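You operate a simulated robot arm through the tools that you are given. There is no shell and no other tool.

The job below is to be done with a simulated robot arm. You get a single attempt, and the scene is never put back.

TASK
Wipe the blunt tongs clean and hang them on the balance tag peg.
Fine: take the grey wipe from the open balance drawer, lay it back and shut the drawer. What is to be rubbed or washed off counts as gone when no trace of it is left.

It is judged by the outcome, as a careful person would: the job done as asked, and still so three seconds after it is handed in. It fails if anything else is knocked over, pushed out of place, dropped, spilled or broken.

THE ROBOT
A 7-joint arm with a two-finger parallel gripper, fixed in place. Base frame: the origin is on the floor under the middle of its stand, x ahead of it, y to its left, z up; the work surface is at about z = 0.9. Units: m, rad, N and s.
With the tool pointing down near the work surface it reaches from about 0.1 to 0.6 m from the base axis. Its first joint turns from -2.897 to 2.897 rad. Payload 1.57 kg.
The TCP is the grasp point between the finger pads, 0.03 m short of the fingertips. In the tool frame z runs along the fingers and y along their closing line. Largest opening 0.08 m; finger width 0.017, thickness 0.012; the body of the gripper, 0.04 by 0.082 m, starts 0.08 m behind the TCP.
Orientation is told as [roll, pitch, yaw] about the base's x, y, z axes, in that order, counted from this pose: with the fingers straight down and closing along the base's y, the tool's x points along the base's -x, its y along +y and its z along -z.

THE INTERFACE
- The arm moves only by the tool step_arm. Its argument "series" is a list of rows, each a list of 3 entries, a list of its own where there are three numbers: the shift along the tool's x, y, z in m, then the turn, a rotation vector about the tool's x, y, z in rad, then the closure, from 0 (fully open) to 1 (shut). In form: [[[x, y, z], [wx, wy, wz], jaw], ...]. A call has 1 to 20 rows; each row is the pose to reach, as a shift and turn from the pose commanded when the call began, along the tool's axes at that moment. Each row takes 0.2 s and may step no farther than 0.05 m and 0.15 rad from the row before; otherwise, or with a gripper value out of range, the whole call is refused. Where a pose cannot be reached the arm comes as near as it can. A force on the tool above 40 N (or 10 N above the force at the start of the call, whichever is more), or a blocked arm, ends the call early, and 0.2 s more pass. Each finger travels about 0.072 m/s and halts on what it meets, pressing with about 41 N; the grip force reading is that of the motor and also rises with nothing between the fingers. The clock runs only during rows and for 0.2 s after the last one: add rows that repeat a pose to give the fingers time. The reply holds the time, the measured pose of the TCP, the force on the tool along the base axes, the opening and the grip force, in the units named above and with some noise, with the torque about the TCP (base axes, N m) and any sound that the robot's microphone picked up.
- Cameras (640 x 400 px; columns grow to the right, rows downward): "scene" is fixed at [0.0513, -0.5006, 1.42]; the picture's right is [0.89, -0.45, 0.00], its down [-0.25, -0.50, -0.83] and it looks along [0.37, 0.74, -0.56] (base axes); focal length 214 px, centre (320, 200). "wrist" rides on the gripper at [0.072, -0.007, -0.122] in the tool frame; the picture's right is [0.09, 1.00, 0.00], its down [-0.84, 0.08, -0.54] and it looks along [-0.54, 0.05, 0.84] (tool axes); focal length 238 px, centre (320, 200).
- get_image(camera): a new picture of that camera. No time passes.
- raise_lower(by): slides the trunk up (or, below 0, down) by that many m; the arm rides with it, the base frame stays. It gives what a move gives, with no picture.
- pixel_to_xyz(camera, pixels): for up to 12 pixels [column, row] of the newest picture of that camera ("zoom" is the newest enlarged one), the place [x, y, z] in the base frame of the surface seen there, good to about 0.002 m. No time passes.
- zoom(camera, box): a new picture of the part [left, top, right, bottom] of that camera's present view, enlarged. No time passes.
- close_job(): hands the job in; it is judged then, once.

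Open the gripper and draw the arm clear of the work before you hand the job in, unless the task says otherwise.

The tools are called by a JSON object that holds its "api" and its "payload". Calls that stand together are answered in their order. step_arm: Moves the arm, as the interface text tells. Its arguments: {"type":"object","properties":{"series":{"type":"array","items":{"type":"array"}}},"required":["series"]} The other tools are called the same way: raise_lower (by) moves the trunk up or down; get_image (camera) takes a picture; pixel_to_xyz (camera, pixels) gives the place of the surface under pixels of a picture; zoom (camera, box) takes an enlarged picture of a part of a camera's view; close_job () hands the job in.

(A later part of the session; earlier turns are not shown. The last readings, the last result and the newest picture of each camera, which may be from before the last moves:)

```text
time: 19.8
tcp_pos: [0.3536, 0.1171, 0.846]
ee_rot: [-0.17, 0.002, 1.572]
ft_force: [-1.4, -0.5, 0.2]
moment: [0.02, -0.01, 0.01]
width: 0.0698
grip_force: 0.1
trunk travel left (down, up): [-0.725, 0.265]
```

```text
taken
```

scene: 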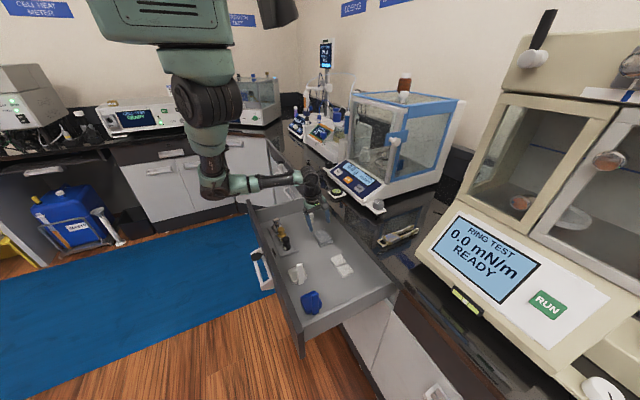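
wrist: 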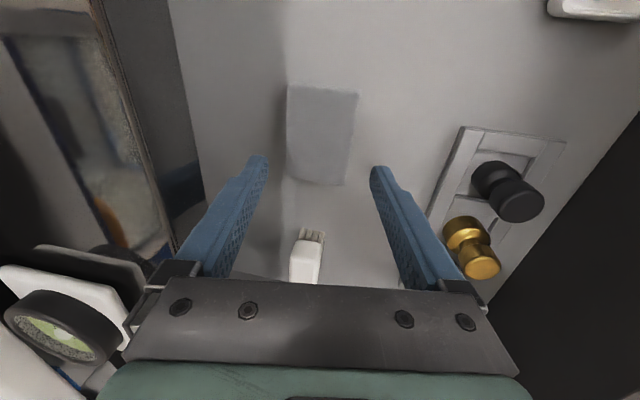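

With the trunk higher, the elbow sits farther out at (213,190) and the view is clear. I go the last 0.07 m along the tool axis.

{"api": "pixel_to_xyz", "payload": {"camera": "scene", "pixels": [[212, 197], [240, 192], [255, 187], [225, 180], [290, 178]]}}

{"api": "step_arm", "payload": {"series": [[[0, 0, 0.03], [0, 0, 0], 0.125], [[0, 0, 0.055], [0, 0, 0], 0.125], [[0, 0, 0.07], [0, 0, 0], 0.125], [[0, 0, 0.07], [0, 0, 0], 0.125]]}}

{"api": "get_image", "payload": {"camera": "wrist"}}

{"api": "get_image", "payload": {"camera": "scene"}}

```text
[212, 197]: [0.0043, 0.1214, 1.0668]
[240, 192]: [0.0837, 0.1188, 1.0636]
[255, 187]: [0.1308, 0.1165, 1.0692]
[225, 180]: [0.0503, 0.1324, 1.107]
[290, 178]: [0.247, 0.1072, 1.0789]
```

```text
time: 20.8
tcp_pos: [0.365, 0.1142, 0.7772]
ee_rot: [-0.172, -0.001, 1.57]
ft_force: [-0.7, -0.3, 0.3]
moment: [0.0, 0.02, 0.02]
width: 0.0698
grip_force: 0.0
trunk travel left (down, up): [-0.725, 0.265]
```

```text
taken
```

wrist: 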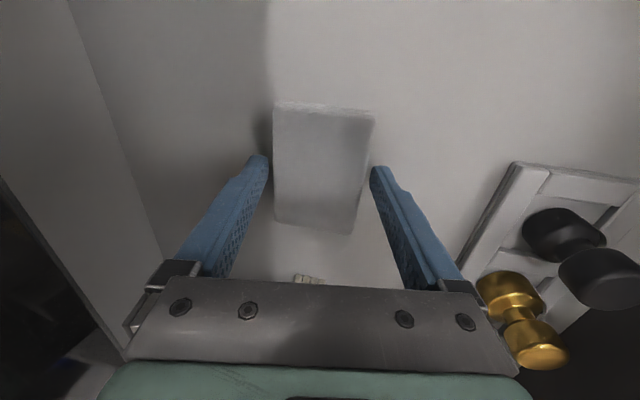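

```text
taken
```

scene: 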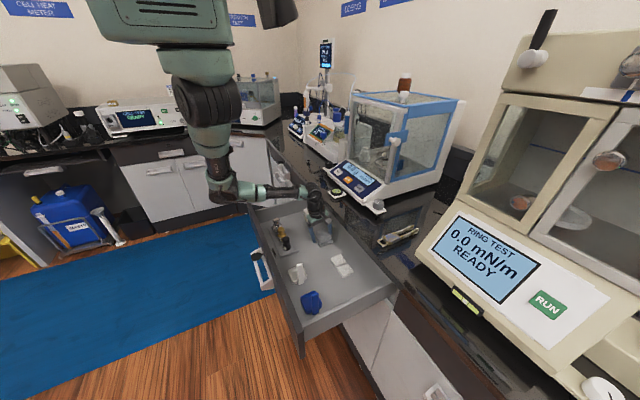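

The wipe is centred between the fingers with no contact force. I close on it.

{"api": "step_arm", "payload": {"series": [[[0, 0, 0], [0, 0, 0], 0.25], [[0, 0, 0], [0, 0, 0], 0.35], [[0, 0, 0], [0, 0, 0], 0.5], [[0, 0, 0], [0, 0, 0], 0.5], [[0, 0, 0], [0, 0, 0], 0.5]]}}

{"api": "get_image", "payload": {"camera": "wrist"}}

```text
time: 22.0
tcp_pos: [0.3658, 0.1144, 0.7774]
ee_rot: [-0.169, 0.0, 1.572]
ft_force: [-0.6, 0.0, 0.0]
moment: [0.01, -0.01, 0.01]
width: 0.0601
grip_force: 40.6
trunk travel left (down, up): [-0.725, 0.265]
```

```text
taken
```

wrist: 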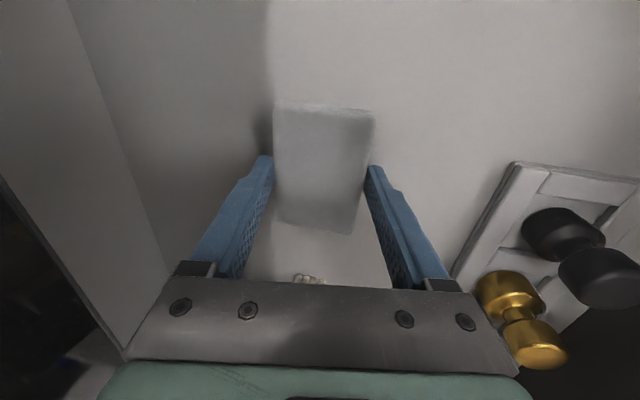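

The fingers halted on the wipe at 0.060 m with 40.6 N. I lift along the tool axis and check the hold.

{"api": "step_arm", "payload": {"series": [[[0, 0, -0.02], [0, 0, 0], 0.5], [[0, 0, -0.05], [0, 0, 0], 0.5], [[0, 0, -0.09], [0, 0, 0], 0.5], [[0, 0, -0.13], [0, 0, 0], 0.5], [[0, 0, -0.17], [0, 0, 0], 0.5], [[0, 0, -0.21], [0, 0, 0], 0.5], [[0, 0, -0.25], [0, 0, 0], 0.5], [[0, 0, -0.28], [0, 0, 0], 0.5]]}}

{"api": "get_image", "payload": {"camera": "wrist"}}

{"api": "get_image", "payload": {"camera": "scene"}}

```text
time: 23.8
tcp_pos: [0.3172, 0.115, 1.0554]
ee_rot: [-0.17, 0.001, 1.572]
ft_force: [0.0, 0.1, -0.1]
moment: [-0.02, -0.02, -0.01]
width: 0.0598
grip_force: 41.2
trunk travel left (down, up): [-0.725, 0.265]
```

```text
taken
```

wrist: 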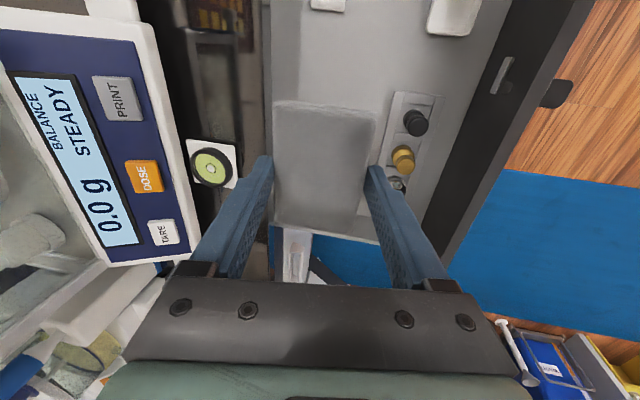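

```text
taken
```

scene: 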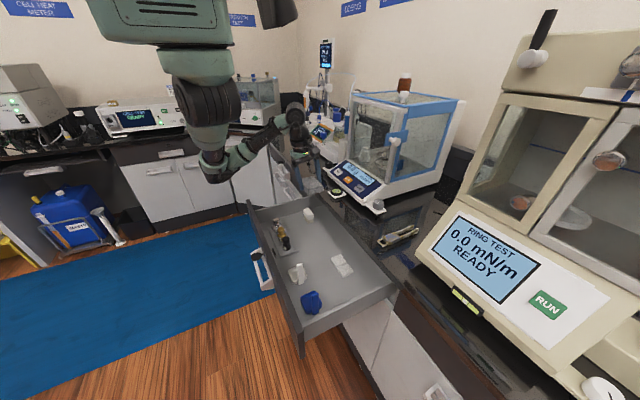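

The wipe is held firmly at (325,165). I measure its top face corners to know how it sits in the fingers.

{"api": "pixel_to_xyz", "payload": {"camera": "wrist", "pixels": [[280, 110], [370, 115], [282, 215], [352, 225], [325, 165], [290, 165], [358, 165]]}}

{"api": "zoom", "payload": {"camera": "scene", "box": [270, 120, 350, 200]}}

```text
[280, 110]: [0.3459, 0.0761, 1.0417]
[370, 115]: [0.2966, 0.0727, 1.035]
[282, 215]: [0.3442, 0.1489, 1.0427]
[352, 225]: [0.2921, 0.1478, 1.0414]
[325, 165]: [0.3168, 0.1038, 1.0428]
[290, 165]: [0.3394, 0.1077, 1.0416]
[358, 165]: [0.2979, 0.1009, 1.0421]
```

```text
5.00 times, centred on (310, 160) of scene
```

zoom: 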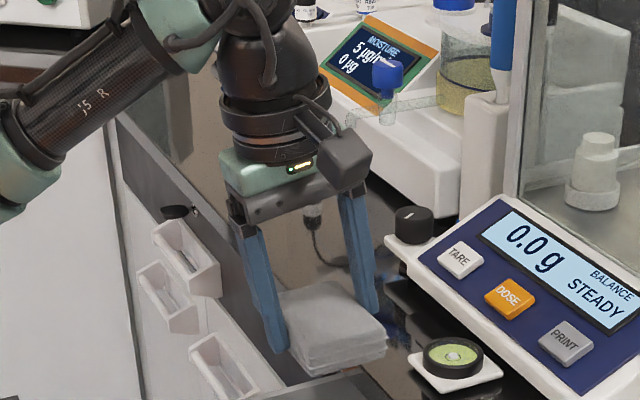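

The wipe stayed level in the tilted fingers: its top is at z 1.042, so its bottom lies about 0.039 m below the TCP. I carry it over the drawer to y=-0.14 first and then forward above the tongs.

{"api": "step_arm", "payload": {"series": [[[0.043, 0, 0], [0, 0, 0], 0.5], [[0.086, 0, 0], [0, 0, 0], 0.5], [[0.129, 0, 0], [0, 0, 0], 0.5], [[0.172, 0, 0], [0, 0, 0], 0.5], [[0.215, 0, 0], [0, 0, 0], 0.5], [[0.255, 0, 0], [0, 0, 0], 0.5], [[0.255, -0.0444, 0.0076], [0, 0, 0], 0.5], [[0.255, -0.0887, 0.0152], [0, 0, 0], 0.5], [[0.255, -0.1331, 0.0228], [0, 0, 0], 0.5], [[0.255, -0.1774, 0.0304], [0, 0, 0], 0.5], [[0.255, -0.1774, 0.0304], [0, 0, 0], 0.5]]}}

{"api": "get_image", "payload": {"camera": "scene"}}

{"api": "get_image", "payload": {"camera": "wrist"}}

```text
time: 26.2
tcp_pos: [0.4967, -0.1414, 1.0529]
ee_rot: [-0.168, 0.0, 1.571]
ft_force: [-0.9, 0.1, -1.3]
moment: [-0.02, -0.01, -0.01]
width: 0.0599
grip_force: 41.1
out of reach, approached as far as the arm can: row 6
trunk travel left (down, up): [-0.725, 0.265]
```

```text
taken
```

scene: 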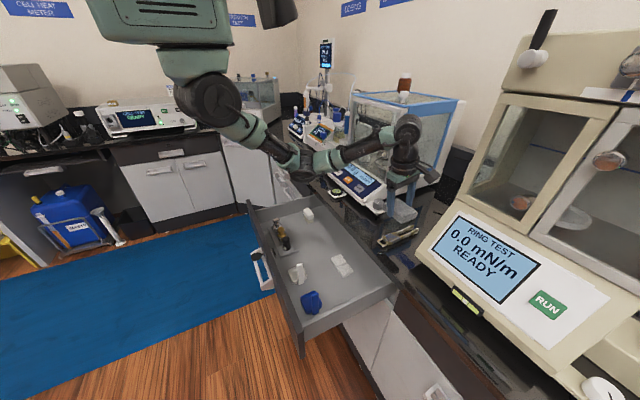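

```text
taken
```

wrist: 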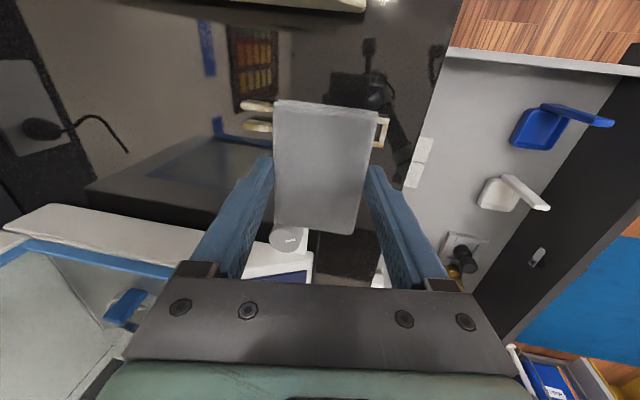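

The wipe is over the tongs: legs show at (258,115) and loop at (380,130). The arm changed posture, so I check the elbow's height before going down.

{"api": "pixel_to_xyz", "payload": {"camera": "scene", "pixels": [[300, 172], [290, 160], [275, 145], [325, 165], [350, 158], [310, 175], [400, 165], [400, 210]]}}

{"api": "zoom", "payload": {"camera": "scene", "box": [340, 110, 460, 260]}}

{"api": "pixel_to_xyz", "payload": {"camera": "wrist", "pixels": [[284, 108], [370, 113], [282, 215], [350, 225], [325, 165], [250, 107], [256, 124], [380, 145], [285, 240]]}}

```text
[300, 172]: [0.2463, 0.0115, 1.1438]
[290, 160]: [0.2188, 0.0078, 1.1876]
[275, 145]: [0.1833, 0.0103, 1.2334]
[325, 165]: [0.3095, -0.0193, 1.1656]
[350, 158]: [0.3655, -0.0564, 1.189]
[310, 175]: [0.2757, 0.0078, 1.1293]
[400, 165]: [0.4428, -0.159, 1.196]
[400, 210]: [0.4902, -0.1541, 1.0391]
```

```text
2.67 times, centred on (400, 185) of scene
```

zoom: 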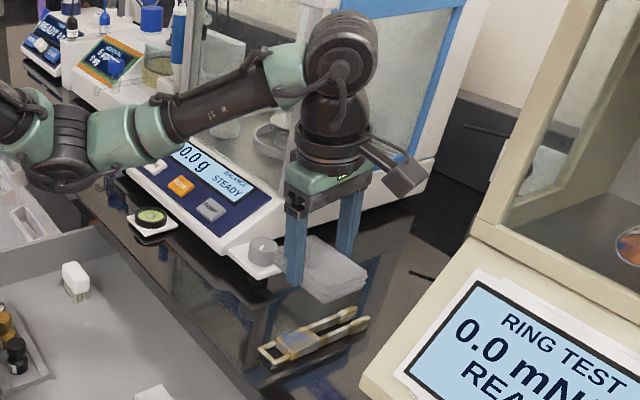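

```text
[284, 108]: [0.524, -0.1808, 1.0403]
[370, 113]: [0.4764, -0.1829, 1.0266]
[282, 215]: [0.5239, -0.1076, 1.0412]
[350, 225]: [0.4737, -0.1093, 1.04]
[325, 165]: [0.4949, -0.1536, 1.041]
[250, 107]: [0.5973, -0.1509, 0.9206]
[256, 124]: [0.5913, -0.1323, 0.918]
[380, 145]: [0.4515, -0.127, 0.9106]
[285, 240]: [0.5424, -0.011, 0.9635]
```

The elbow is at z≈1.13, clear. I lower to about 8 mm above the tongs' body, then feel for contact in small steps.

{"api": "step_arm", "payload": {"series": [[[0, 0.0068, 0.0394], [0, 0, 0], 0.5], [[0, 0.0135, 0.0788], [0, 0, 0], 0.5], [[0, 0.015, 0.0877], [0, 0, 0], 0.5], [[0, 0.015, 0.0877], [0, 0, 0], 0.5]]}}

{"api": "step_arm", "payload": {"series": [[[0, 0.0005, 0.003], [0, 0, 0], 0.5], [[0, 0.0008, 0.005], [0, 0, 0], 0.5], [[0, 0.001, 0.006], [0, 0, 0], 0.5], [[0, 0.0012, 0.007], [0, 0, 0], 0.5]]}}

{"api": "get_image", "payload": {"camera": "wrist"}}

```text
time: 27.2
tcp_pos: [0.4984, -0.14, 0.9636]
ee_rot: [-0.168, -0.001, 1.57]
ft_force: [-0.3, 0.6, -0.1]
moment: [0.02, 0.01, 0.01]
width: 0.0595
grip_force: 40.6
trunk travel left (down, up): [-0.725, 0.265]
```

```text
time: 28.2
tcp_pos: [0.4994, -0.1413, 0.9588]
ee_rot: [-0.17, 0.0, 1.572]
ft_force: [-0.8, 0.4, 0.3]
moment: [-0.01, -0.01, 0.0]
width: 0.0595
grip_force: 41.3
trunk travel left (down, up): [-0.725, 0.265]
```

```text
taken
```

wrist: 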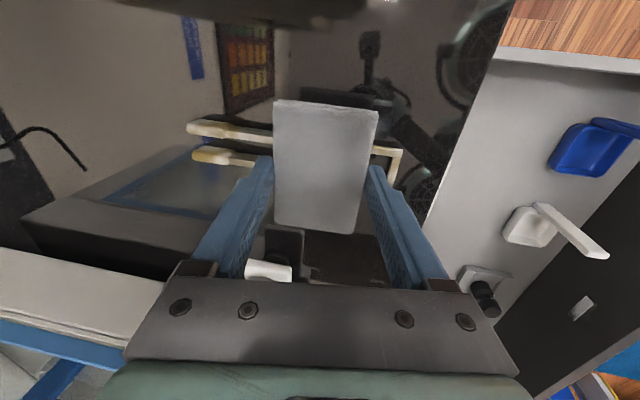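

No contact is felt yet at TCP z≈0.958. I go on down in 1 mm steps.

{"api": "step_arm", "payload": {"series": [[[0, 0.0002, 0.001], [0, 0, 0], 0.5], [[0, 0.0003, 0.002], [0, 0, 0], 0.5], [[0, 0.0003, 0.002], [0, 0, 0], 0.5]]}}

{"api": "step_arm", "payload": {"series": [[[0, 0.0002, 0.001], [0, 0, 0], 0.5], [[0, 0.0003, 0.002], [0, 0, 0], 0.5], [[0, 0.0003, 0.002], [0, 0, 0], 0.5]]}}

```text
time: 29.0
tcp_pos: [0.4972, -0.1407, 0.9587]
ee_rot: [-0.172, -0.001, 1.572]
ft_force: [1.2, 2.0, 8.9]
moment: [0.05, 0.18, 0.0]
width: 0.0594
grip_force: 40.3
trunk travel left (down, up): [-0.725, 0.265]
```

```text
time: 29.8
tcp_pos: [0.4979, -0.1398, 0.958]
ee_rot: [-0.177, 0.003, 1.571]
ft_force: [-0.3, -1.5, 27.0]
moment: [0.03, 0.64, -0.05]
width: 0.0593
grip_force: 41.2
trunk travel left (down, up): [-0.725, 0.265]
```

Contact is clear, at about 9 N per mm. I ease off 1.5 mm to roughly 12 N and rub with short strokes across (y), then look at the result.

{"api": "step_arm", "payload": {"series": [[[0, -0.0003, -0.0015], [0, 0, 0], 0.5], [[0.01, -0.0003, -0.0015], [0, 0, 0], 0.5], [[0.02, -0.0003, -0.0015], [0, 0, 0], 0.5], [[0.01, -0.0003, -0.0015], [0, 0, 0], 0.5], [[0, -0.0003, -0.0015], [0, 0, 0], 0.5], [[-0.01, -0.0003, -0.0015], [0, 0, 0], 0.5], [[-0.02, -0.0003, -0.0015], [0, 0, 0], 0.5], [[-0.01, -0.0003, -0.0015], [0, 0, 0], 0.5], [[0, -0.0003, -0.0015], [0, 0, 0], 0.5]]}}

{"api": "get_image", "payload": {"camera": "wrist"}}

{"api": "zoom", "payload": {"camera": "scene", "box": [340, 160, 460, 270]}}

```text
time: 31.8
tcp_pos: [0.4988, -0.1366, 0.9578]
ee_rot: [-0.172, 0.0, 1.576]
ft_force: [0.5, 12.8, 18.2]
moment: [0.52, 0.44, -0.24]
width: 0.0593
grip_force: 40.5
trunk travel left (down, up): [-0.725, 0.265]
```

```text
taken
```

wrist: 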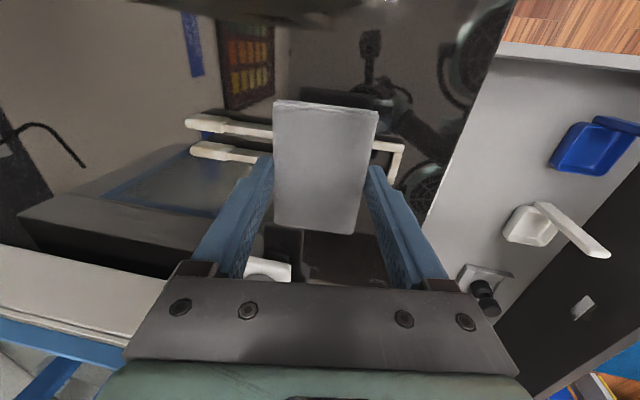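

```text
3.64 times, centred on (400, 215) of scene
```

zoom: 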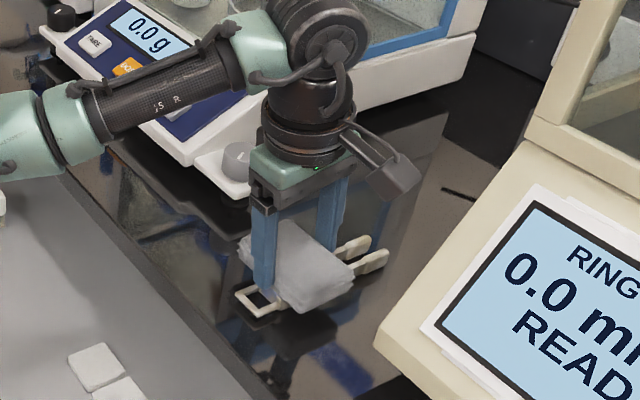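

The legs and loop already look paler. I lift the wipe 8 cm and draw it back toward the robot to see the tongs' body.

{"api": "step_arm", "payload": {"series": [[[0, -0.005, -0.0296], [0, 0, 0], 0.5], [[0, -0.0135, -0.0788], [0, 0, 0], 0.5], [[0, 0.0357, -0.0704], [0, 0, 0], 0.5], [[0, 0.085, -0.0619], [0, 0, 0], 0.5], [[0, 0.085, -0.0619], [0, 0, 0], 0.5]]}}

{"api": "zoom", "payload": {"camera": "scene", "box": [360, 200, 440, 260]}}

{"api": "get_image", "payload": {"camera": "wrist"}}

{"api": "get_image", "payload": {"camera": "scene"}}

```text
time: 33.0
tcp_pos: [0.4058, -0.1409, 1.0026]
ee_rot: [-0.168, 0.003, 1.573]
ft_force: [-0.4, -0.4, 0.6]
moment: [-0.03, 0.0, 0.02]
width: 0.0592
grip_force: 41.5
out of reach, approached as far as the arm can: row 2
trunk travel left (down, up): [-0.725, 0.265]
```

```text
6.67 times, centred on (400, 230) of scene
```

zoom: 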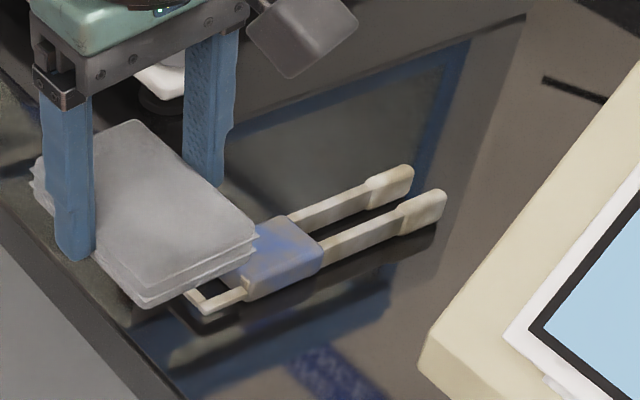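

```text
taken
```

wrist: 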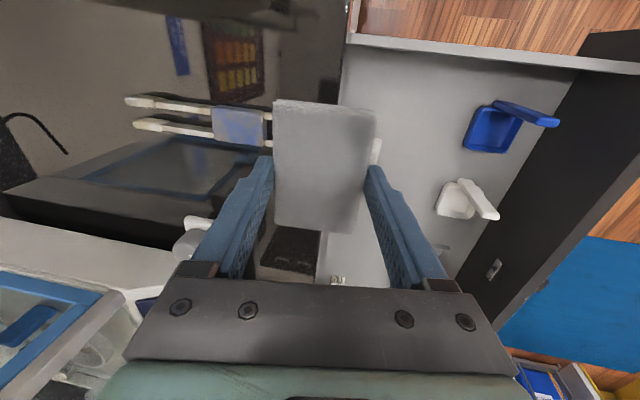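

```text
taken
```

scene: 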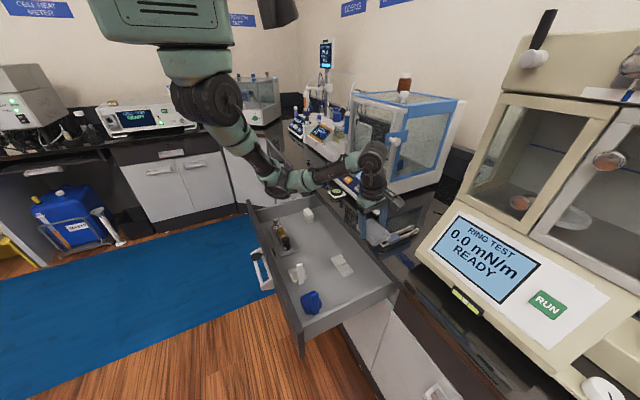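

The tongs look less yellow. I zoom in on both views to judge what's left.

{"api": "zoom", "payload": {"camera": "wrist", "box": [110, 80, 290, 170]}}

{"api": "zoom", "payload": {"camera": "scene", "box": [380, 215, 420, 250]}}

{"api": "pixel_to_xyz", "payload": {"camera": "wrist", "pixels": [[215, 108], [265, 113], [213, 135], [262, 142], [128, 103], [135, 122], [240, 125], [325, 165], [284, 108], [350, 220], [370, 115]]}}

```text
3.56 times, centred on (200, 125) of wrist
```

zoom: 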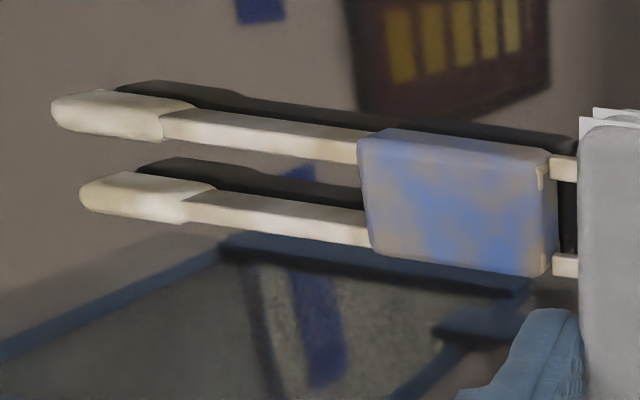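

```text
11.43 times, centred on (400, 232) of scene
```

zoom: 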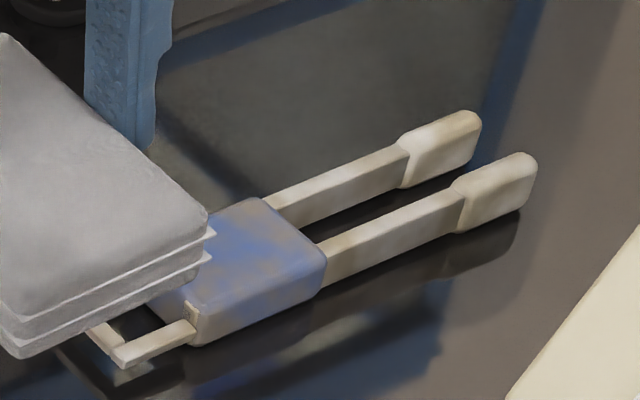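

```text
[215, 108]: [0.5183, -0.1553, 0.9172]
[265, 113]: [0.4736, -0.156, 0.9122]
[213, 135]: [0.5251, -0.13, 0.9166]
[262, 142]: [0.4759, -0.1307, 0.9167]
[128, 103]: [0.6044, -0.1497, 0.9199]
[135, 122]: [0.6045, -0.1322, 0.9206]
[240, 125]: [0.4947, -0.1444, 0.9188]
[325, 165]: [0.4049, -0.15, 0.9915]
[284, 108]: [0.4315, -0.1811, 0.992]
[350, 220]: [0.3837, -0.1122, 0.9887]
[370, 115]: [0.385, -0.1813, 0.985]
```

The body's own colour looks to be blue, with a fading tan film still in patches. I return to the body and rub more with longer strokes.

{"api": "step_arm", "payload": {"series": [[[0, -0.0463, 0.0079], [0, 0, 0], 0.5], [[0, -0.0926, 0.0159], [0, 0, 0], 0.5], [[0, -0.0875, 0.0455], [0, 0, 0], 0.5], [[0, -0.0847, 0.0618], [0, 0, 0], 0.5], [[0.012, -0.0847, 0.0618], [0, 0, 0], 0.5], [[0.024, -0.0847, 0.0618], [0, 0, 0], 0.5], [[0.012, -0.0847, 0.0618], [0, 0, 0], 0.5], [[0, -0.0847, 0.0618], [0, 0, 0], 0.5], [[-0.012, -0.0847, 0.0618], [0, 0, 0], 0.5], [[-0.024, -0.0847, 0.0618], [0, 0, 0], 0.5], [[-0.012, -0.0847, 0.0618], [0, 0, 0], 0.5], [[0, -0.0847, 0.0618], [0, 0, 0], 0.5], [[0.012, -0.0847, 0.0618], [0, 0, 0], 0.5], [[0.024, -0.0847, 0.0618], [0, 0, 0], 0.5], [[0.012, -0.0847, 0.0618], [0, 0, 0], 0.5], [[0, -0.0847, 0.0618], [0, 0, 0], 0.5], [[-0.012, -0.0847, 0.0618], [0, 0, 0], 0.5], [[-0.024, -0.0847, 0.0618], [0, 0, 0], 0.5], [[-0.012, -0.0847, 0.0618], [0, 0, 0], 0.5], [[0, -0.0847, 0.0618], [0, 0, 0], 0.5]]}}

{"api": "zoom", "payload": {"camera": "scene", "box": [370, 195, 440, 255]}}

{"api": "get_image", "payload": {"camera": "wrist"}}

```text
time: 37.2
tcp_pos: [0.4969, -0.138, 0.9569]
ee_rot: [-0.173, -0.003, 1.577]
ft_force: [0.6, 14.9, 19.2]
moment: [0.61, 0.4, -0.33]
width: 0.0596
grip_force: 40.8
trunk travel left (down, up): [-0.725, 0.265]
```

```text
6.67 times, centred on (405, 225) of scene
```

zoom: 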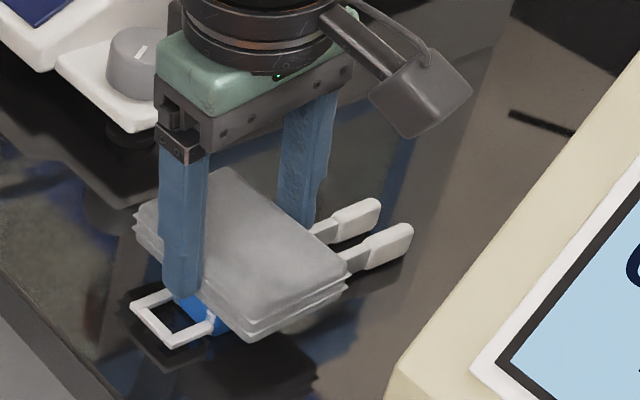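

```text
taken
```

wrist: 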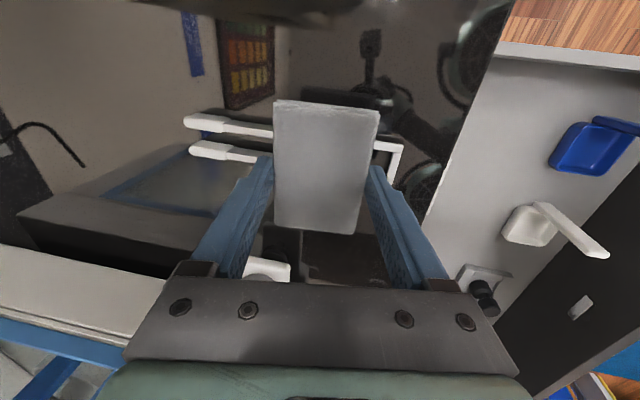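

The loop and legs now look white and the body bright blue. I lift off and draw back to inspect it fully.

{"api": "step_arm", "payload": {"series": [[[0, -0.0051, -0.0296], [0, 0, 0], 0.5], [[0, -0.0101, -0.0591], [0, 0, 0], 0.5], [[0, 0.0392, -0.0676], [0, 0, 0], 0.5], [[0, 0.0885, -0.076], [0, 0, 0], 0.5], [[0, 0.138, -0.0845], [0, 0, 0], 0.5], [[0, 0.138, -0.0845], [0, 0, 0], 0.5]]}}

{"api": "zoom", "payload": {"camera": "scene", "box": [375, 210, 425, 250]}}

{"api": "get_image", "payload": {"camera": "wrist"}}

{"api": "get_image", "payload": {"camera": "scene"}}

```text
refused: row 5 steps farther than a row can; nothing moved
```

```text
10.00 times, centred on (400, 230) of scene
```

zoom: 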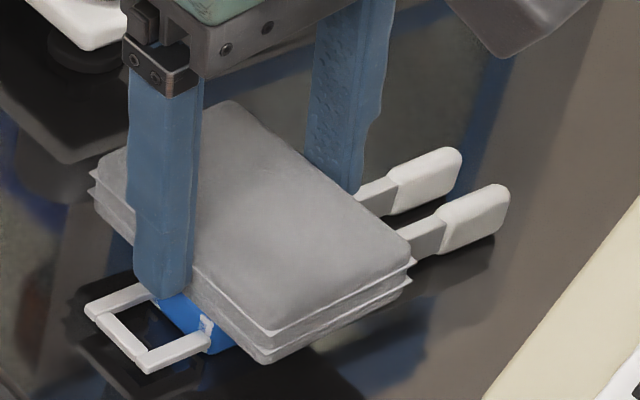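

```text
taken
```

wrist: 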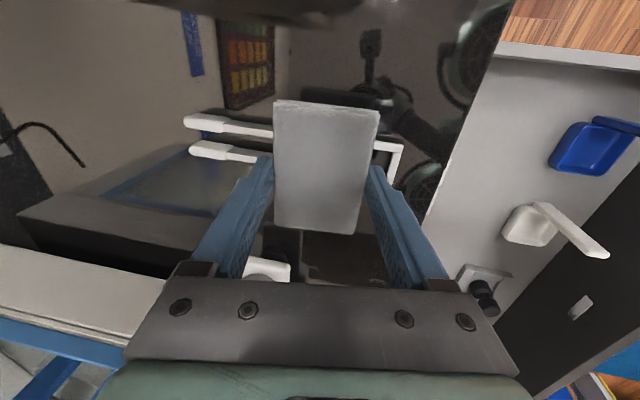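

```text
taken
```

scene: 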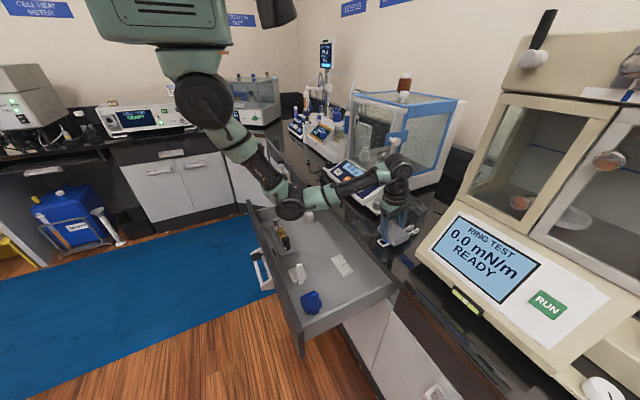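

That call was refused (one step just over 0.05 m), so I repeat the lift and retreat with smaller steps.

{"api": "step_arm", "payload": {"series": [[[0, -0.0051, -0.0296], [0, 0, 0], 0.5], [[0, -0.0101, -0.0591], [0, 0, 0], 0.5], [[0, 0.0343, -0.0667], [0, 0, 0], 0.5], [[0, 0.0786, -0.0743], [0, 0, 0], 0.5], [[0, 0.123, -0.0819], [0, 0, 0], 0.5], [[0, 0.123, -0.0819], [0, 0, 0], 0.5]]}}

{"api": "zoom", "payload": {"camera": "scene", "box": [375, 210, 425, 250]}}

{"api": "zoom", "payload": {"camera": "wrist", "box": [80, 80, 290, 180]}}

{"api": "get_image", "payload": {"camera": "wrist"}}

```text
time: 38.6
tcp_pos: [0.4984, -0.1398, 1.0156]
ee_rot: [-0.171, 0.0, 1.57]
ft_force: [-0.3, 0.0, -1.3]
moment: [-0.01, -0.01, 0.0]
width: 0.0596
grip_force: 41.0
out of reach, approached as far as the arm can: row 3, 4, 5, 6
trunk travel left (down, up): [-0.725, 0.265]
```

```text
10.00 times, centred on (400, 230) of scene
```

zoom: 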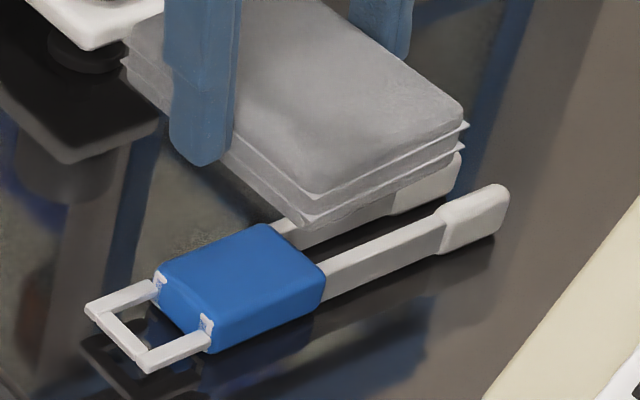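

```text
3.05 times, centred on (185, 130) of wrist
```

zoom: 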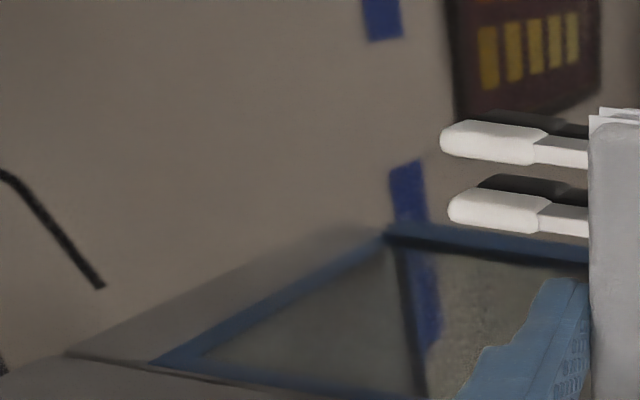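

```text
taken
```

wrist: 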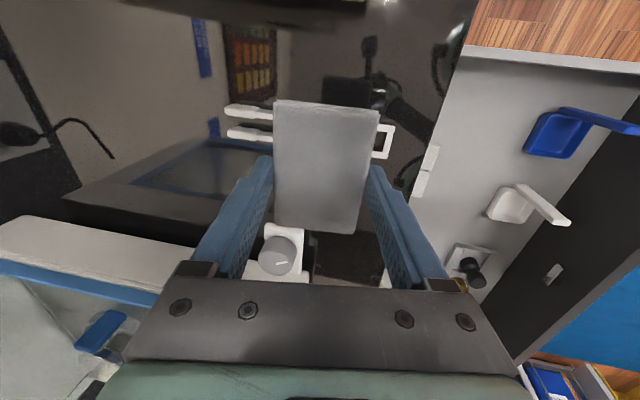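

The tongs are spotless now: solid blue body, white loop and legs. The arm stuck on the way back, so I try the retreat along a slightly lower path.

{"api": "step_arm", "payload": {"series": [[[0, 0.0217, 0.0031], [0, 0, 0], 0.5], [[0, 0.0433, 0.0032], [0, 0, 0], 0.5], [[0, 0.0877, -0.0044], [0, 0, 0], 0.5], [[0, 0.0877, -0.0044], [0, 0, 0], 0.5]]}}

{"api": "get_image", "payload": {"camera": "scene"}}

```text
time: 39.6
tcp_pos: [0.4075, -0.1393, 1.0089]
ee_rot: [-0.169, 0.001, 1.572]
ft_force: [-0.3, 0.5, -1.2]
moment: [0.0, -0.01, -0.02]
width: 0.0593
grip_force: 40.7
trunk travel left (down, up): [-0.725, 0.265]
```

```text
taken
```

scene: 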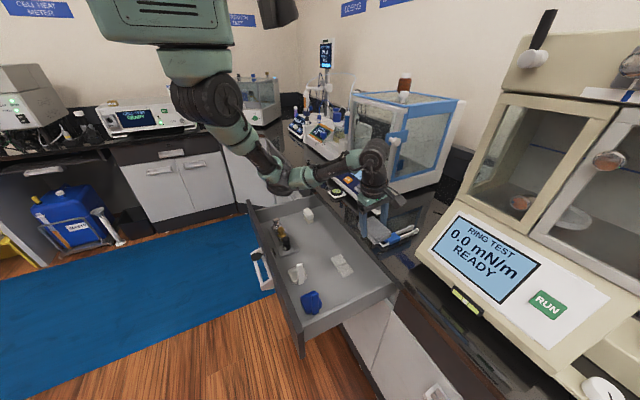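

The retreat worked: TCP is now at (0.4075,-0.139,1.009). I take another close look at the tongs from both cameras.

{"api": "zoom", "payload": {"camera": "scene", "box": [375, 210, 425, 250]}}

{"api": "zoom", "payload": {"camera": "wrist", "box": [110, 80, 290, 170]}}

{"api": "pixel_to_xyz", "payload": {"camera": "zoom", "pixels": [[375, 150], [540, 170], [380, 245], [545, 265], [60, 110], [90, 195], [450, 200]]}}

```text
10.00 times, centred on (400, 230) of scene
```

zoom: 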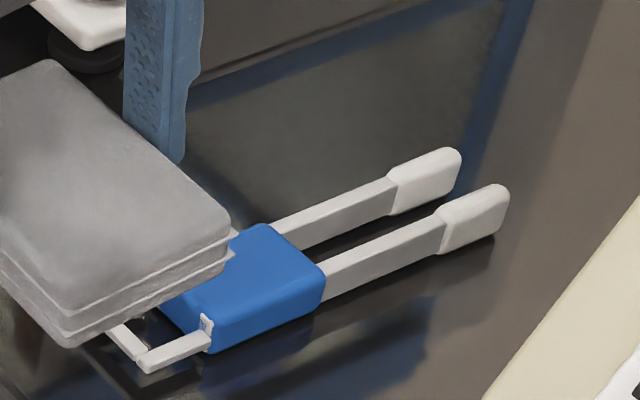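

```text
3.56 times, centred on (200, 125) of wrist
```

zoom: 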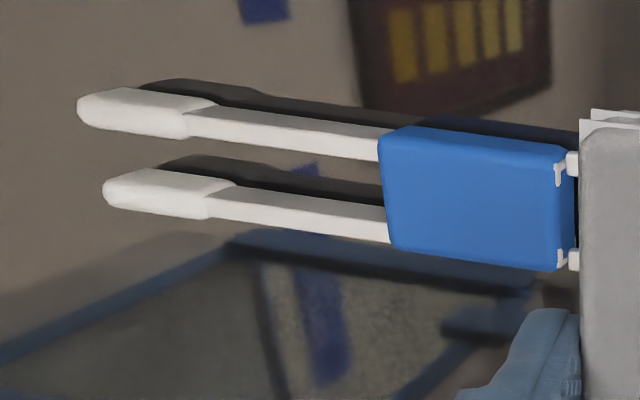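

```text
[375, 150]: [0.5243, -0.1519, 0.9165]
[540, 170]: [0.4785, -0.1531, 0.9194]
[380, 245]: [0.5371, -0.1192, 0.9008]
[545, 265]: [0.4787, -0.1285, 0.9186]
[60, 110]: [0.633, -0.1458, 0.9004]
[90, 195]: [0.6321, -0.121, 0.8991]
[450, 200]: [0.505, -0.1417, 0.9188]
```

The tongs show no trace of dirt. I carry the wipe back diagonally to the point above its old place in the drawer.

{"api": "step_arm", "payload": {"series": [[[-0.0362, 0.0116, -0.0088], [0, 0, 0], 0.5], [[-0.0725, 0.0232, -0.0176], [0, 0, 0], 0.5], [[-0.1087, 0.0348, -0.0264], [0, 0, 0], 0.5], [[-0.145, 0.0465, -0.0352], [0, 0, 0], 0.5], [[-0.1812, 0.0581, -0.044], [0, 0, 0], 0.5], [[-0.2175, 0.0697, -0.0528], [0, 0, 0], 0.5], [[-0.2537, 0.0813, -0.0616], [0, 0, 0], 0.5], [[-0.2537, 0.0813, -0.0616], [0, 0, 0], 0.5]]}}

{"api": "get_image", "payload": {"camera": "scene"}}

{"api": "get_image", "payload": {"camera": "wrist"}}

```text
time: 41.4
tcp_pos: [0.3195, 0.1167, 1.055]
ee_rot: [-0.171, 0.0, 1.569]
ft_force: [1.2, -0.6, 0.7]
moment: [0.0, 0.03, 0.02]
width: 0.0594
grip_force: 41.1
trunk travel left (down, up): [-0.725, 0.265]
```

```text
taken
```

scene: 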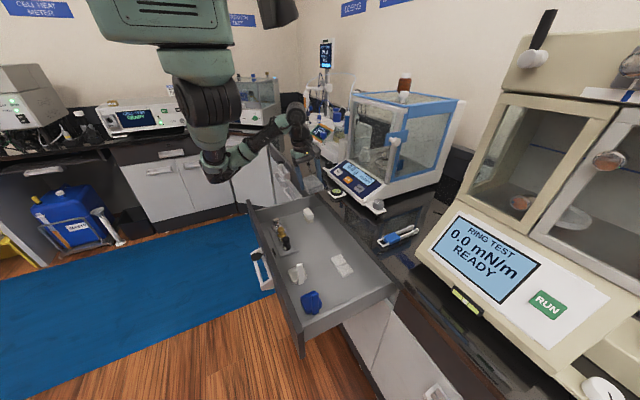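

```text
taken
```

wrist: 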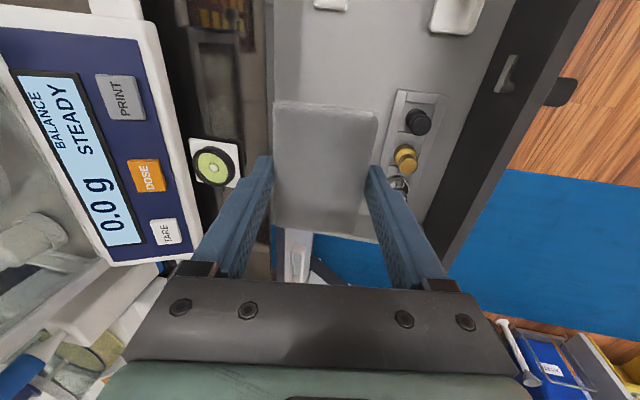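

I descend along the tool axis back to the old spot, slowing for the last part.

{"api": "step_arm", "payload": {"series": [[[0, 0, 0.04], [0, 0, 0], 0.5], [[0, 0, 0.08], [0, 0, 0], 0.5], [[0, 0, 0.12], [0, 0, 0], 0.5], [[0, 0, 0.16], [0, 0, 0], 0.5], [[0, 0, 0.2], [0, 0, 0], 0.5], [[0, 0, 0.24], [0, 0, 0], 0.5], [[0, 0, 0.26], [0, 0, 0], 0.5], [[0, 0, 0.272], [0, 0, 0], 0.5], [[0, 0, 0.276], [0, 0, 0], 0.5], [[0, 0, 0.276], [0, 0, 0], 0.5]]}}

{"api": "get_image", "payload": {"camera": "wrist"}}

{"api": "get_image", "payload": {"camera": "scene"}}

```text
time: 43.6
tcp_pos: [0.3645, 0.115, 0.7827]
ee_rot: [-0.171, 0.001, 1.572]
ft_force: [0.1, 0.8, -0.7]
moment: [-0.03, 0.01, -0.02]
width: 0.0588
grip_force: 40.3
trunk travel left (down, up): [-0.725, 0.265]
```

```text
taken
```

wrist: 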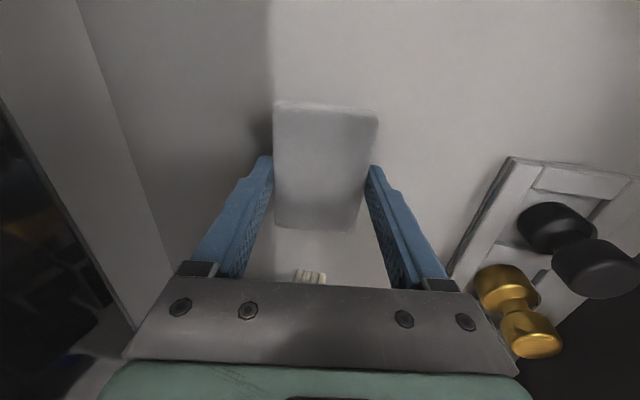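

```text
taken
```

scene: 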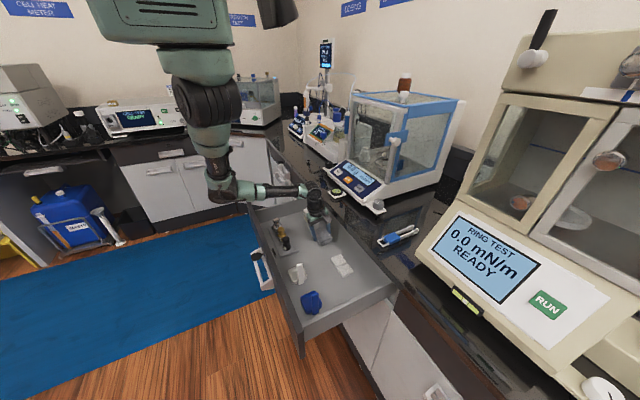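

The TCP is at z 0.7827, about 4 mm above the set-down height. I lower in 1–2 mm steps to feel the drawer floor.

{"api": "step_arm", "payload": {"series": [[[0, 0, 0.002], [0, 0, 0], 0.5], [[0, 0, 0.003], [0, 0, 0], 0.5], [[0, 0, 0.003], [0, 0, 0], 0.5]]}}

{"api": "step_arm", "payload": {"series": [[[0, 0, 0.001], [0, 0, 0], 0.5], [[0, 0, 0.0015], [0, 0, 0], 0.5], [[0, 0, 0.0015], [0, 0, 0], 0.5]]}}

```text
time: 44.4
tcp_pos: [0.3655, 0.1156, 0.7809]
ee_rot: [-0.172, 0.0, 1.571]
ft_force: [1.0, 0.8, 0.2]
moment: [0.01, -0.03, -0.02]
width: 0.0593
grip_force: 41.3
trunk travel left (down, up): [-0.725, 0.265]
```

```text
time: 45.2
tcp_pos: [0.3654, 0.1151, 0.779]
ee_rot: [-0.172, 0.001, 1.57]
ft_force: [-0.1, 0.8, -1.1]
moment: [-0.01, 0.03, -0.01]
width: 0.059
grip_force: 41.2
trunk travel left (down, up): [-0.725, 0.265]
```

Still no floor contact at z 0.779. I take one more 2 mm in small steps.

{"api": "step_arm", "payload": {"series": [[[0, 0, 0.001], [0, 0, 0], 0.5], [[0, 0, 0.0015], [0, 0, 0], 0.5], [[0, 0, 0.002], [0, 0, 0], 0.5], [[0, 0, 0.002], [0, 0, 0], 0.5]]}}

{"api": "pixel_to_xyz", "payload": {"camera": "wrist", "pixels": [[280, 108], [370, 118], [280, 218], [350, 225], [325, 165]]}}

```text
time: 46.2
tcp_pos: [0.3659, 0.1168, 0.7796]
ee_rot: [-0.173, 0.001, 1.571]
ft_force: [-0.1, 0.9, 15.0]
moment: [0.15, 0.39, -0.03]
width: 0.0587
grip_force: 40.7
trunk travel left (down, up): [-0.725, 0.265]
```

```text
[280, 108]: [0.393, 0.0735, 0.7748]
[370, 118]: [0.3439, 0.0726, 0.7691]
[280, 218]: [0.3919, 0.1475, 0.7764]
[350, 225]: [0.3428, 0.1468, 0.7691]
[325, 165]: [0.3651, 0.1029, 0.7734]
```

The wipe touches the floor with 15 N. I ease up 1 mm and open the fingers gently to let it go.

{"api": "step_arm", "payload": {"series": [[[0, 0, -0.001], [0, 0, 0], 0.5], [[0, 0, -0.001], [0, 0, 0], 0.22], [[0, 0, -0.001], [0, 0, 0], 0.125], [[0, 0, -0.001], [0, 0, 0], 0.125], [[0, 0, -0.001], [0, 0, 0], 0.125]]}}

{"api": "get_image", "payload": {"camera": "wrist"}}

```text
time: 47.4
tcp_pos: [0.3656, 0.1152, 0.7793]
ee_rot: [-0.168, 0.0, 1.572]
ft_force: [0.2, 0.4, -0.5]
moment: [0.02, -0.02, 0.0]
width: 0.07
grip_force: 0.0
trunk travel left (down, up): [-0.725, 0.265]
```

```text
taken
```

wrist: 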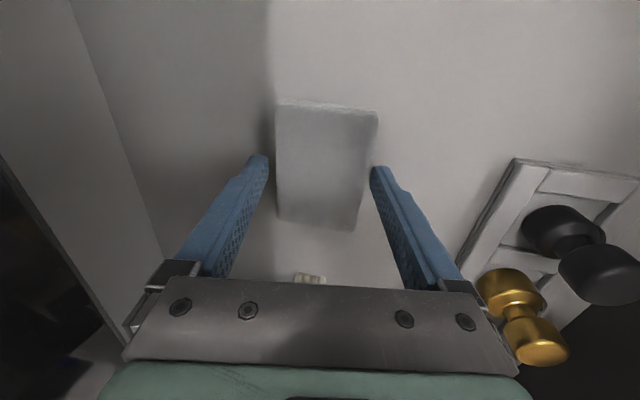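

The wipe lies free on the floor between the open fingers. I retreat along the tool axis and then check its resting place.

{"api": "step_arm", "payload": {"series": [[[0, 0, -0.02], [0, 0, 0], 0.125], [[0, 0, -0.05], [0, 0, 0], 0.125], [[0, 0, -0.09], [0, 0, 0], 0.125], [[0, 0, -0.13], [0, 0, 0], 0.125], [[0, 0, -0.17], [0, 0, 0], 0.125], [[0, 0, -0.21], [0, 0, 0], 0.125], [[0, 0, -0.25], [0, 0, 0], 0.125], [[0, 0, -0.28], [0, 0, 0], 0.125]]}}

{"api": "get_image", "payload": {"camera": "wrist"}}

{"api": "get_image", "payload": {"camera": "scene"}}

{"api": "zoom", "payload": {"camera": "scene", "box": [240, 180, 400, 340]}}

```text
time: 49.2
tcp_pos: [0.3164, 0.1191, 1.0543]
ee_rot: [-0.17, -0.002, 1.571]
ft_force: [0.5, -0.4, 0.1]
moment: [-0.02, -0.01, 0.0]
width: 0.0702
grip_force: 0.0
trunk travel left (down, up): [-0.725, 0.265]
```

```text
taken
```

wrist: 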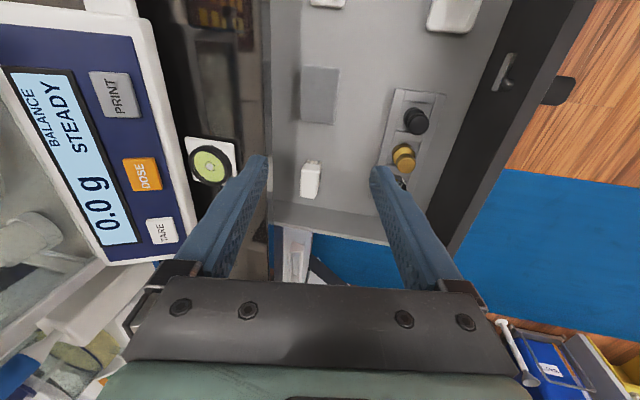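

```text
taken
```

scene: 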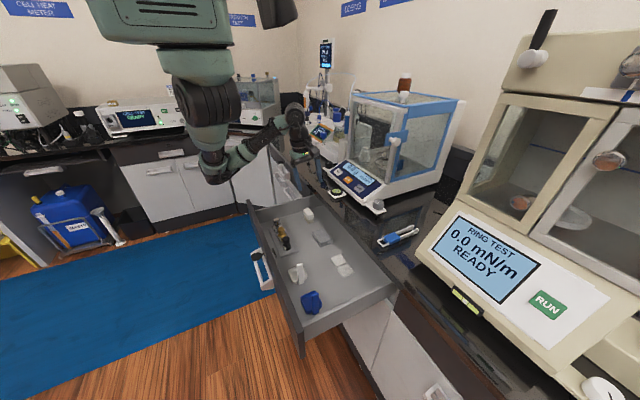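

```text
2.50 times, centred on (320, 260) of scene
```

zoom: 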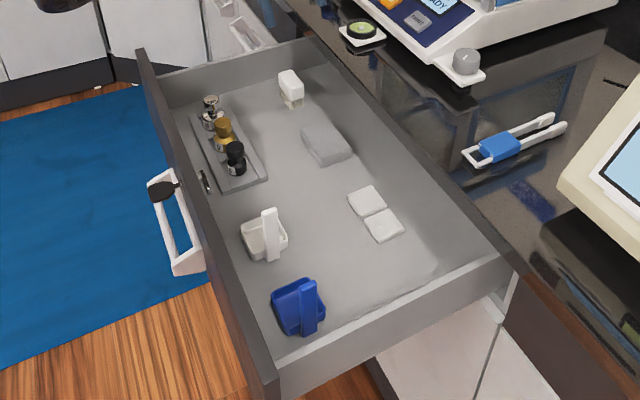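

The wipe is back in its place and nothing else in the drawer moved. Next I straighten the hand and yaw it back to 0 before shutting the drawer from its front face (outer face at x≈0.111, top z≈0.865).

{"api": "step_arm", "payload": {"series": [[[0, 0, 0], [-0.085, 0, 0], 0.3], [[0, 0, 0], [-0.17, 0, 0], 0.6], [[0, 0, 0], [-0.17, 0, 0], 1.0]]}}

{"api": "step_arm", "payload": {"series": [[[0, 0, 0], [0, 0, 0.145], 1], [[0, 0, 0], [0, 0, 0.29], 1], [[0, 0, 0], [0, 0, 0.435], 1], [[0, 0, 0], [0, 0, 0.58], 1], [[0, 0, 0], [0, 0, 0.725], 1], [[0, 0, 0], [0, 0, 0.87], 1], [[0, 0, 0], [0, 0, 1.015], 1], [[0, 0, 0], [0, 0, 1.16], 1], [[0, 0, 0], [0, 0, 1.305], 1], [[0, 0, 0], [0, 0, 1.45], 1], [[0, 0, 0], [0, 0, 1.5708], 1], [[0, 0, 0], [0, 0, 1.5708], 1]]}}

{"api": "get_image", "payload": {"camera": "wrist"}}

```text
time: 50.0
tcp_pos: [0.3178, 0.1173, 1.055]
ee_rot: [0.0, 0.0, 1.571]
ft_force: [-0.3, 0.1, -0.3]
moment: [-0.03, 0.0, 0.0]
width: 0.0
grip_force: 13.2
trunk travel left (down, up): [-0.725, 0.265]
```

```text
time: 52.6
tcp_pos: [0.3183, 0.1163, 1.0559]
ee_rot: [-0.001, -0.001, -0.002]
ft_force: [0.2, 0.0, 0.3]
moment: [-0.02, -0.04, 0.0]
width: 0.0
grip_force: 21.5
trunk travel left (down, up): [-0.725, 0.265]
```

```text
taken
```

wrist: 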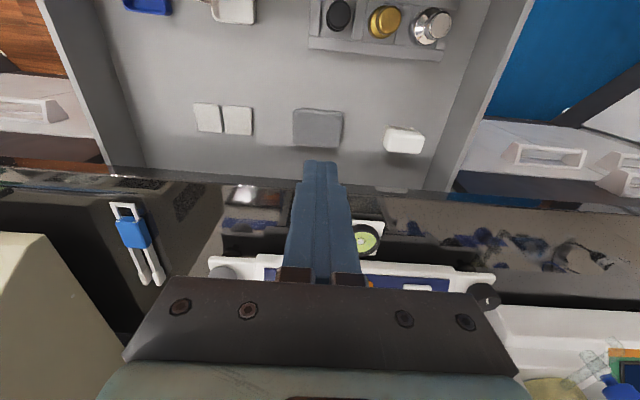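

The hand is straight and closed. I move over the drawer toward the front panel on the -y side, halfway first, and check.

{"api": "step_arm", "payload": {"series": [[[0.02, -0.04, 0], [0, 0, 0], 1], [[0.04, -0.08, 0], [0, 0, 0], 1], [[0.06, -0.12, 0], [0, 0, 0], 1], [[0.08, -0.16, 0], [0, 0, 0], 1], [[0.1, -0.2, 0], [0, 0, 0], 1], [[0.12, -0.24, 0], [0, 0, 0], 1], [[0.138, -0.276, 0], [0, 0, 0], 1], [[0.138, -0.276, 0], [0, 0, 0], 1]]}}

{"api": "get_image", "payload": {"camera": "scene"}}

{"api": "get_image", "payload": {"camera": "wrist"}}

```text
time: 54.4
tcp_pos: [0.1934, -0.1713, 1.0501]
ee_rot: [0.001, 0.003, 0.002]
ft_force: [-0.5, -1.2, 1.0]
moment: [-0.02, -0.01, 0.0]
width: 0.0
grip_force: 21.2
out of reach, approached as far as the arm can: row 3, 4, 5, 6, 7, 8
trunk travel left (down, up): [-0.725, 0.265]
```

```text
taken
```

scene: 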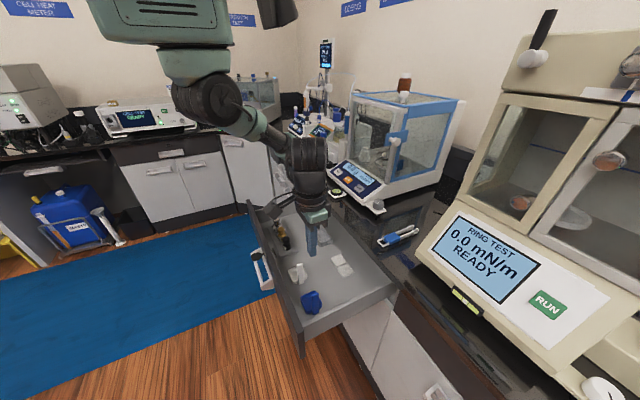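

```text
taken
```

wrist: 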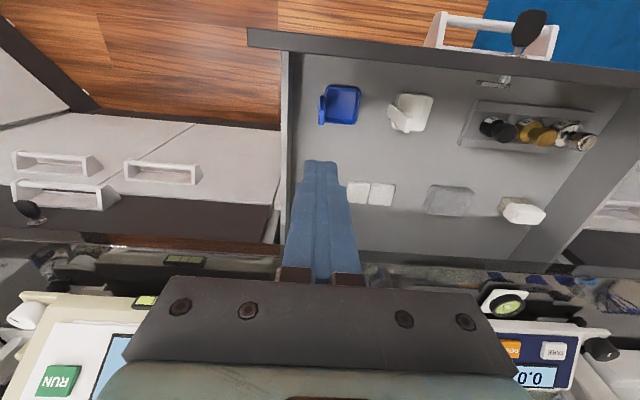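

The arm is folded too tightly here (target missed by about 15 mm). Raising the trunk 0.2 m and reaching down should unfold it, so I do that.

{"api": "raise_lower", "payload": {"by": 0.2}}

{"api": "step_arm", "payload": {"series": [[[0, 0, 0.04], [0, 0, 0], 1], [[0, 0, 0.08], [0, 0, 0], 1], [[0, 0, 0.12], [0, 0, 0], 1], [[0, 0, 0.16], [0, 0, 0], 1], [[0, 0, 0.19], [0, 0, 0], 1], [[0, 0, 0.19], [0, 0, 0], 1]]}}

{"api": "get_image", "payload": {"camera": "scene"}}

```text
time: 56.6
tcp_pos: [0.1928, -0.173, 1.2509]
ee_rot: [0.002, 0.002, 0.0]
ft_force: [1.0, 0.3, 0.2]
moment: [-0.01, -0.03, -0.01]
width: 0.0
grip_force: 21.4
trunk travel left (down, up): [-0.925, 0.065]
```

```text
time: 58.0
tcp_pos: [0.1906, -0.1714, 1.062]
ee_rot: [0.002, 0.001, 0.0]
ft_force: [-0.2, 0.7, -1.0]
moment: [0.01, 0.01, 0.03]
width: 0.0
grip_force: 21.1
trunk travel left (down, up): [-0.925, 0.065]
```

```text
taken
```

scene: 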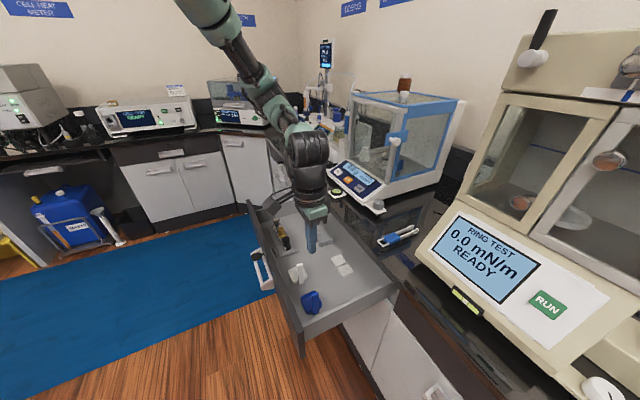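

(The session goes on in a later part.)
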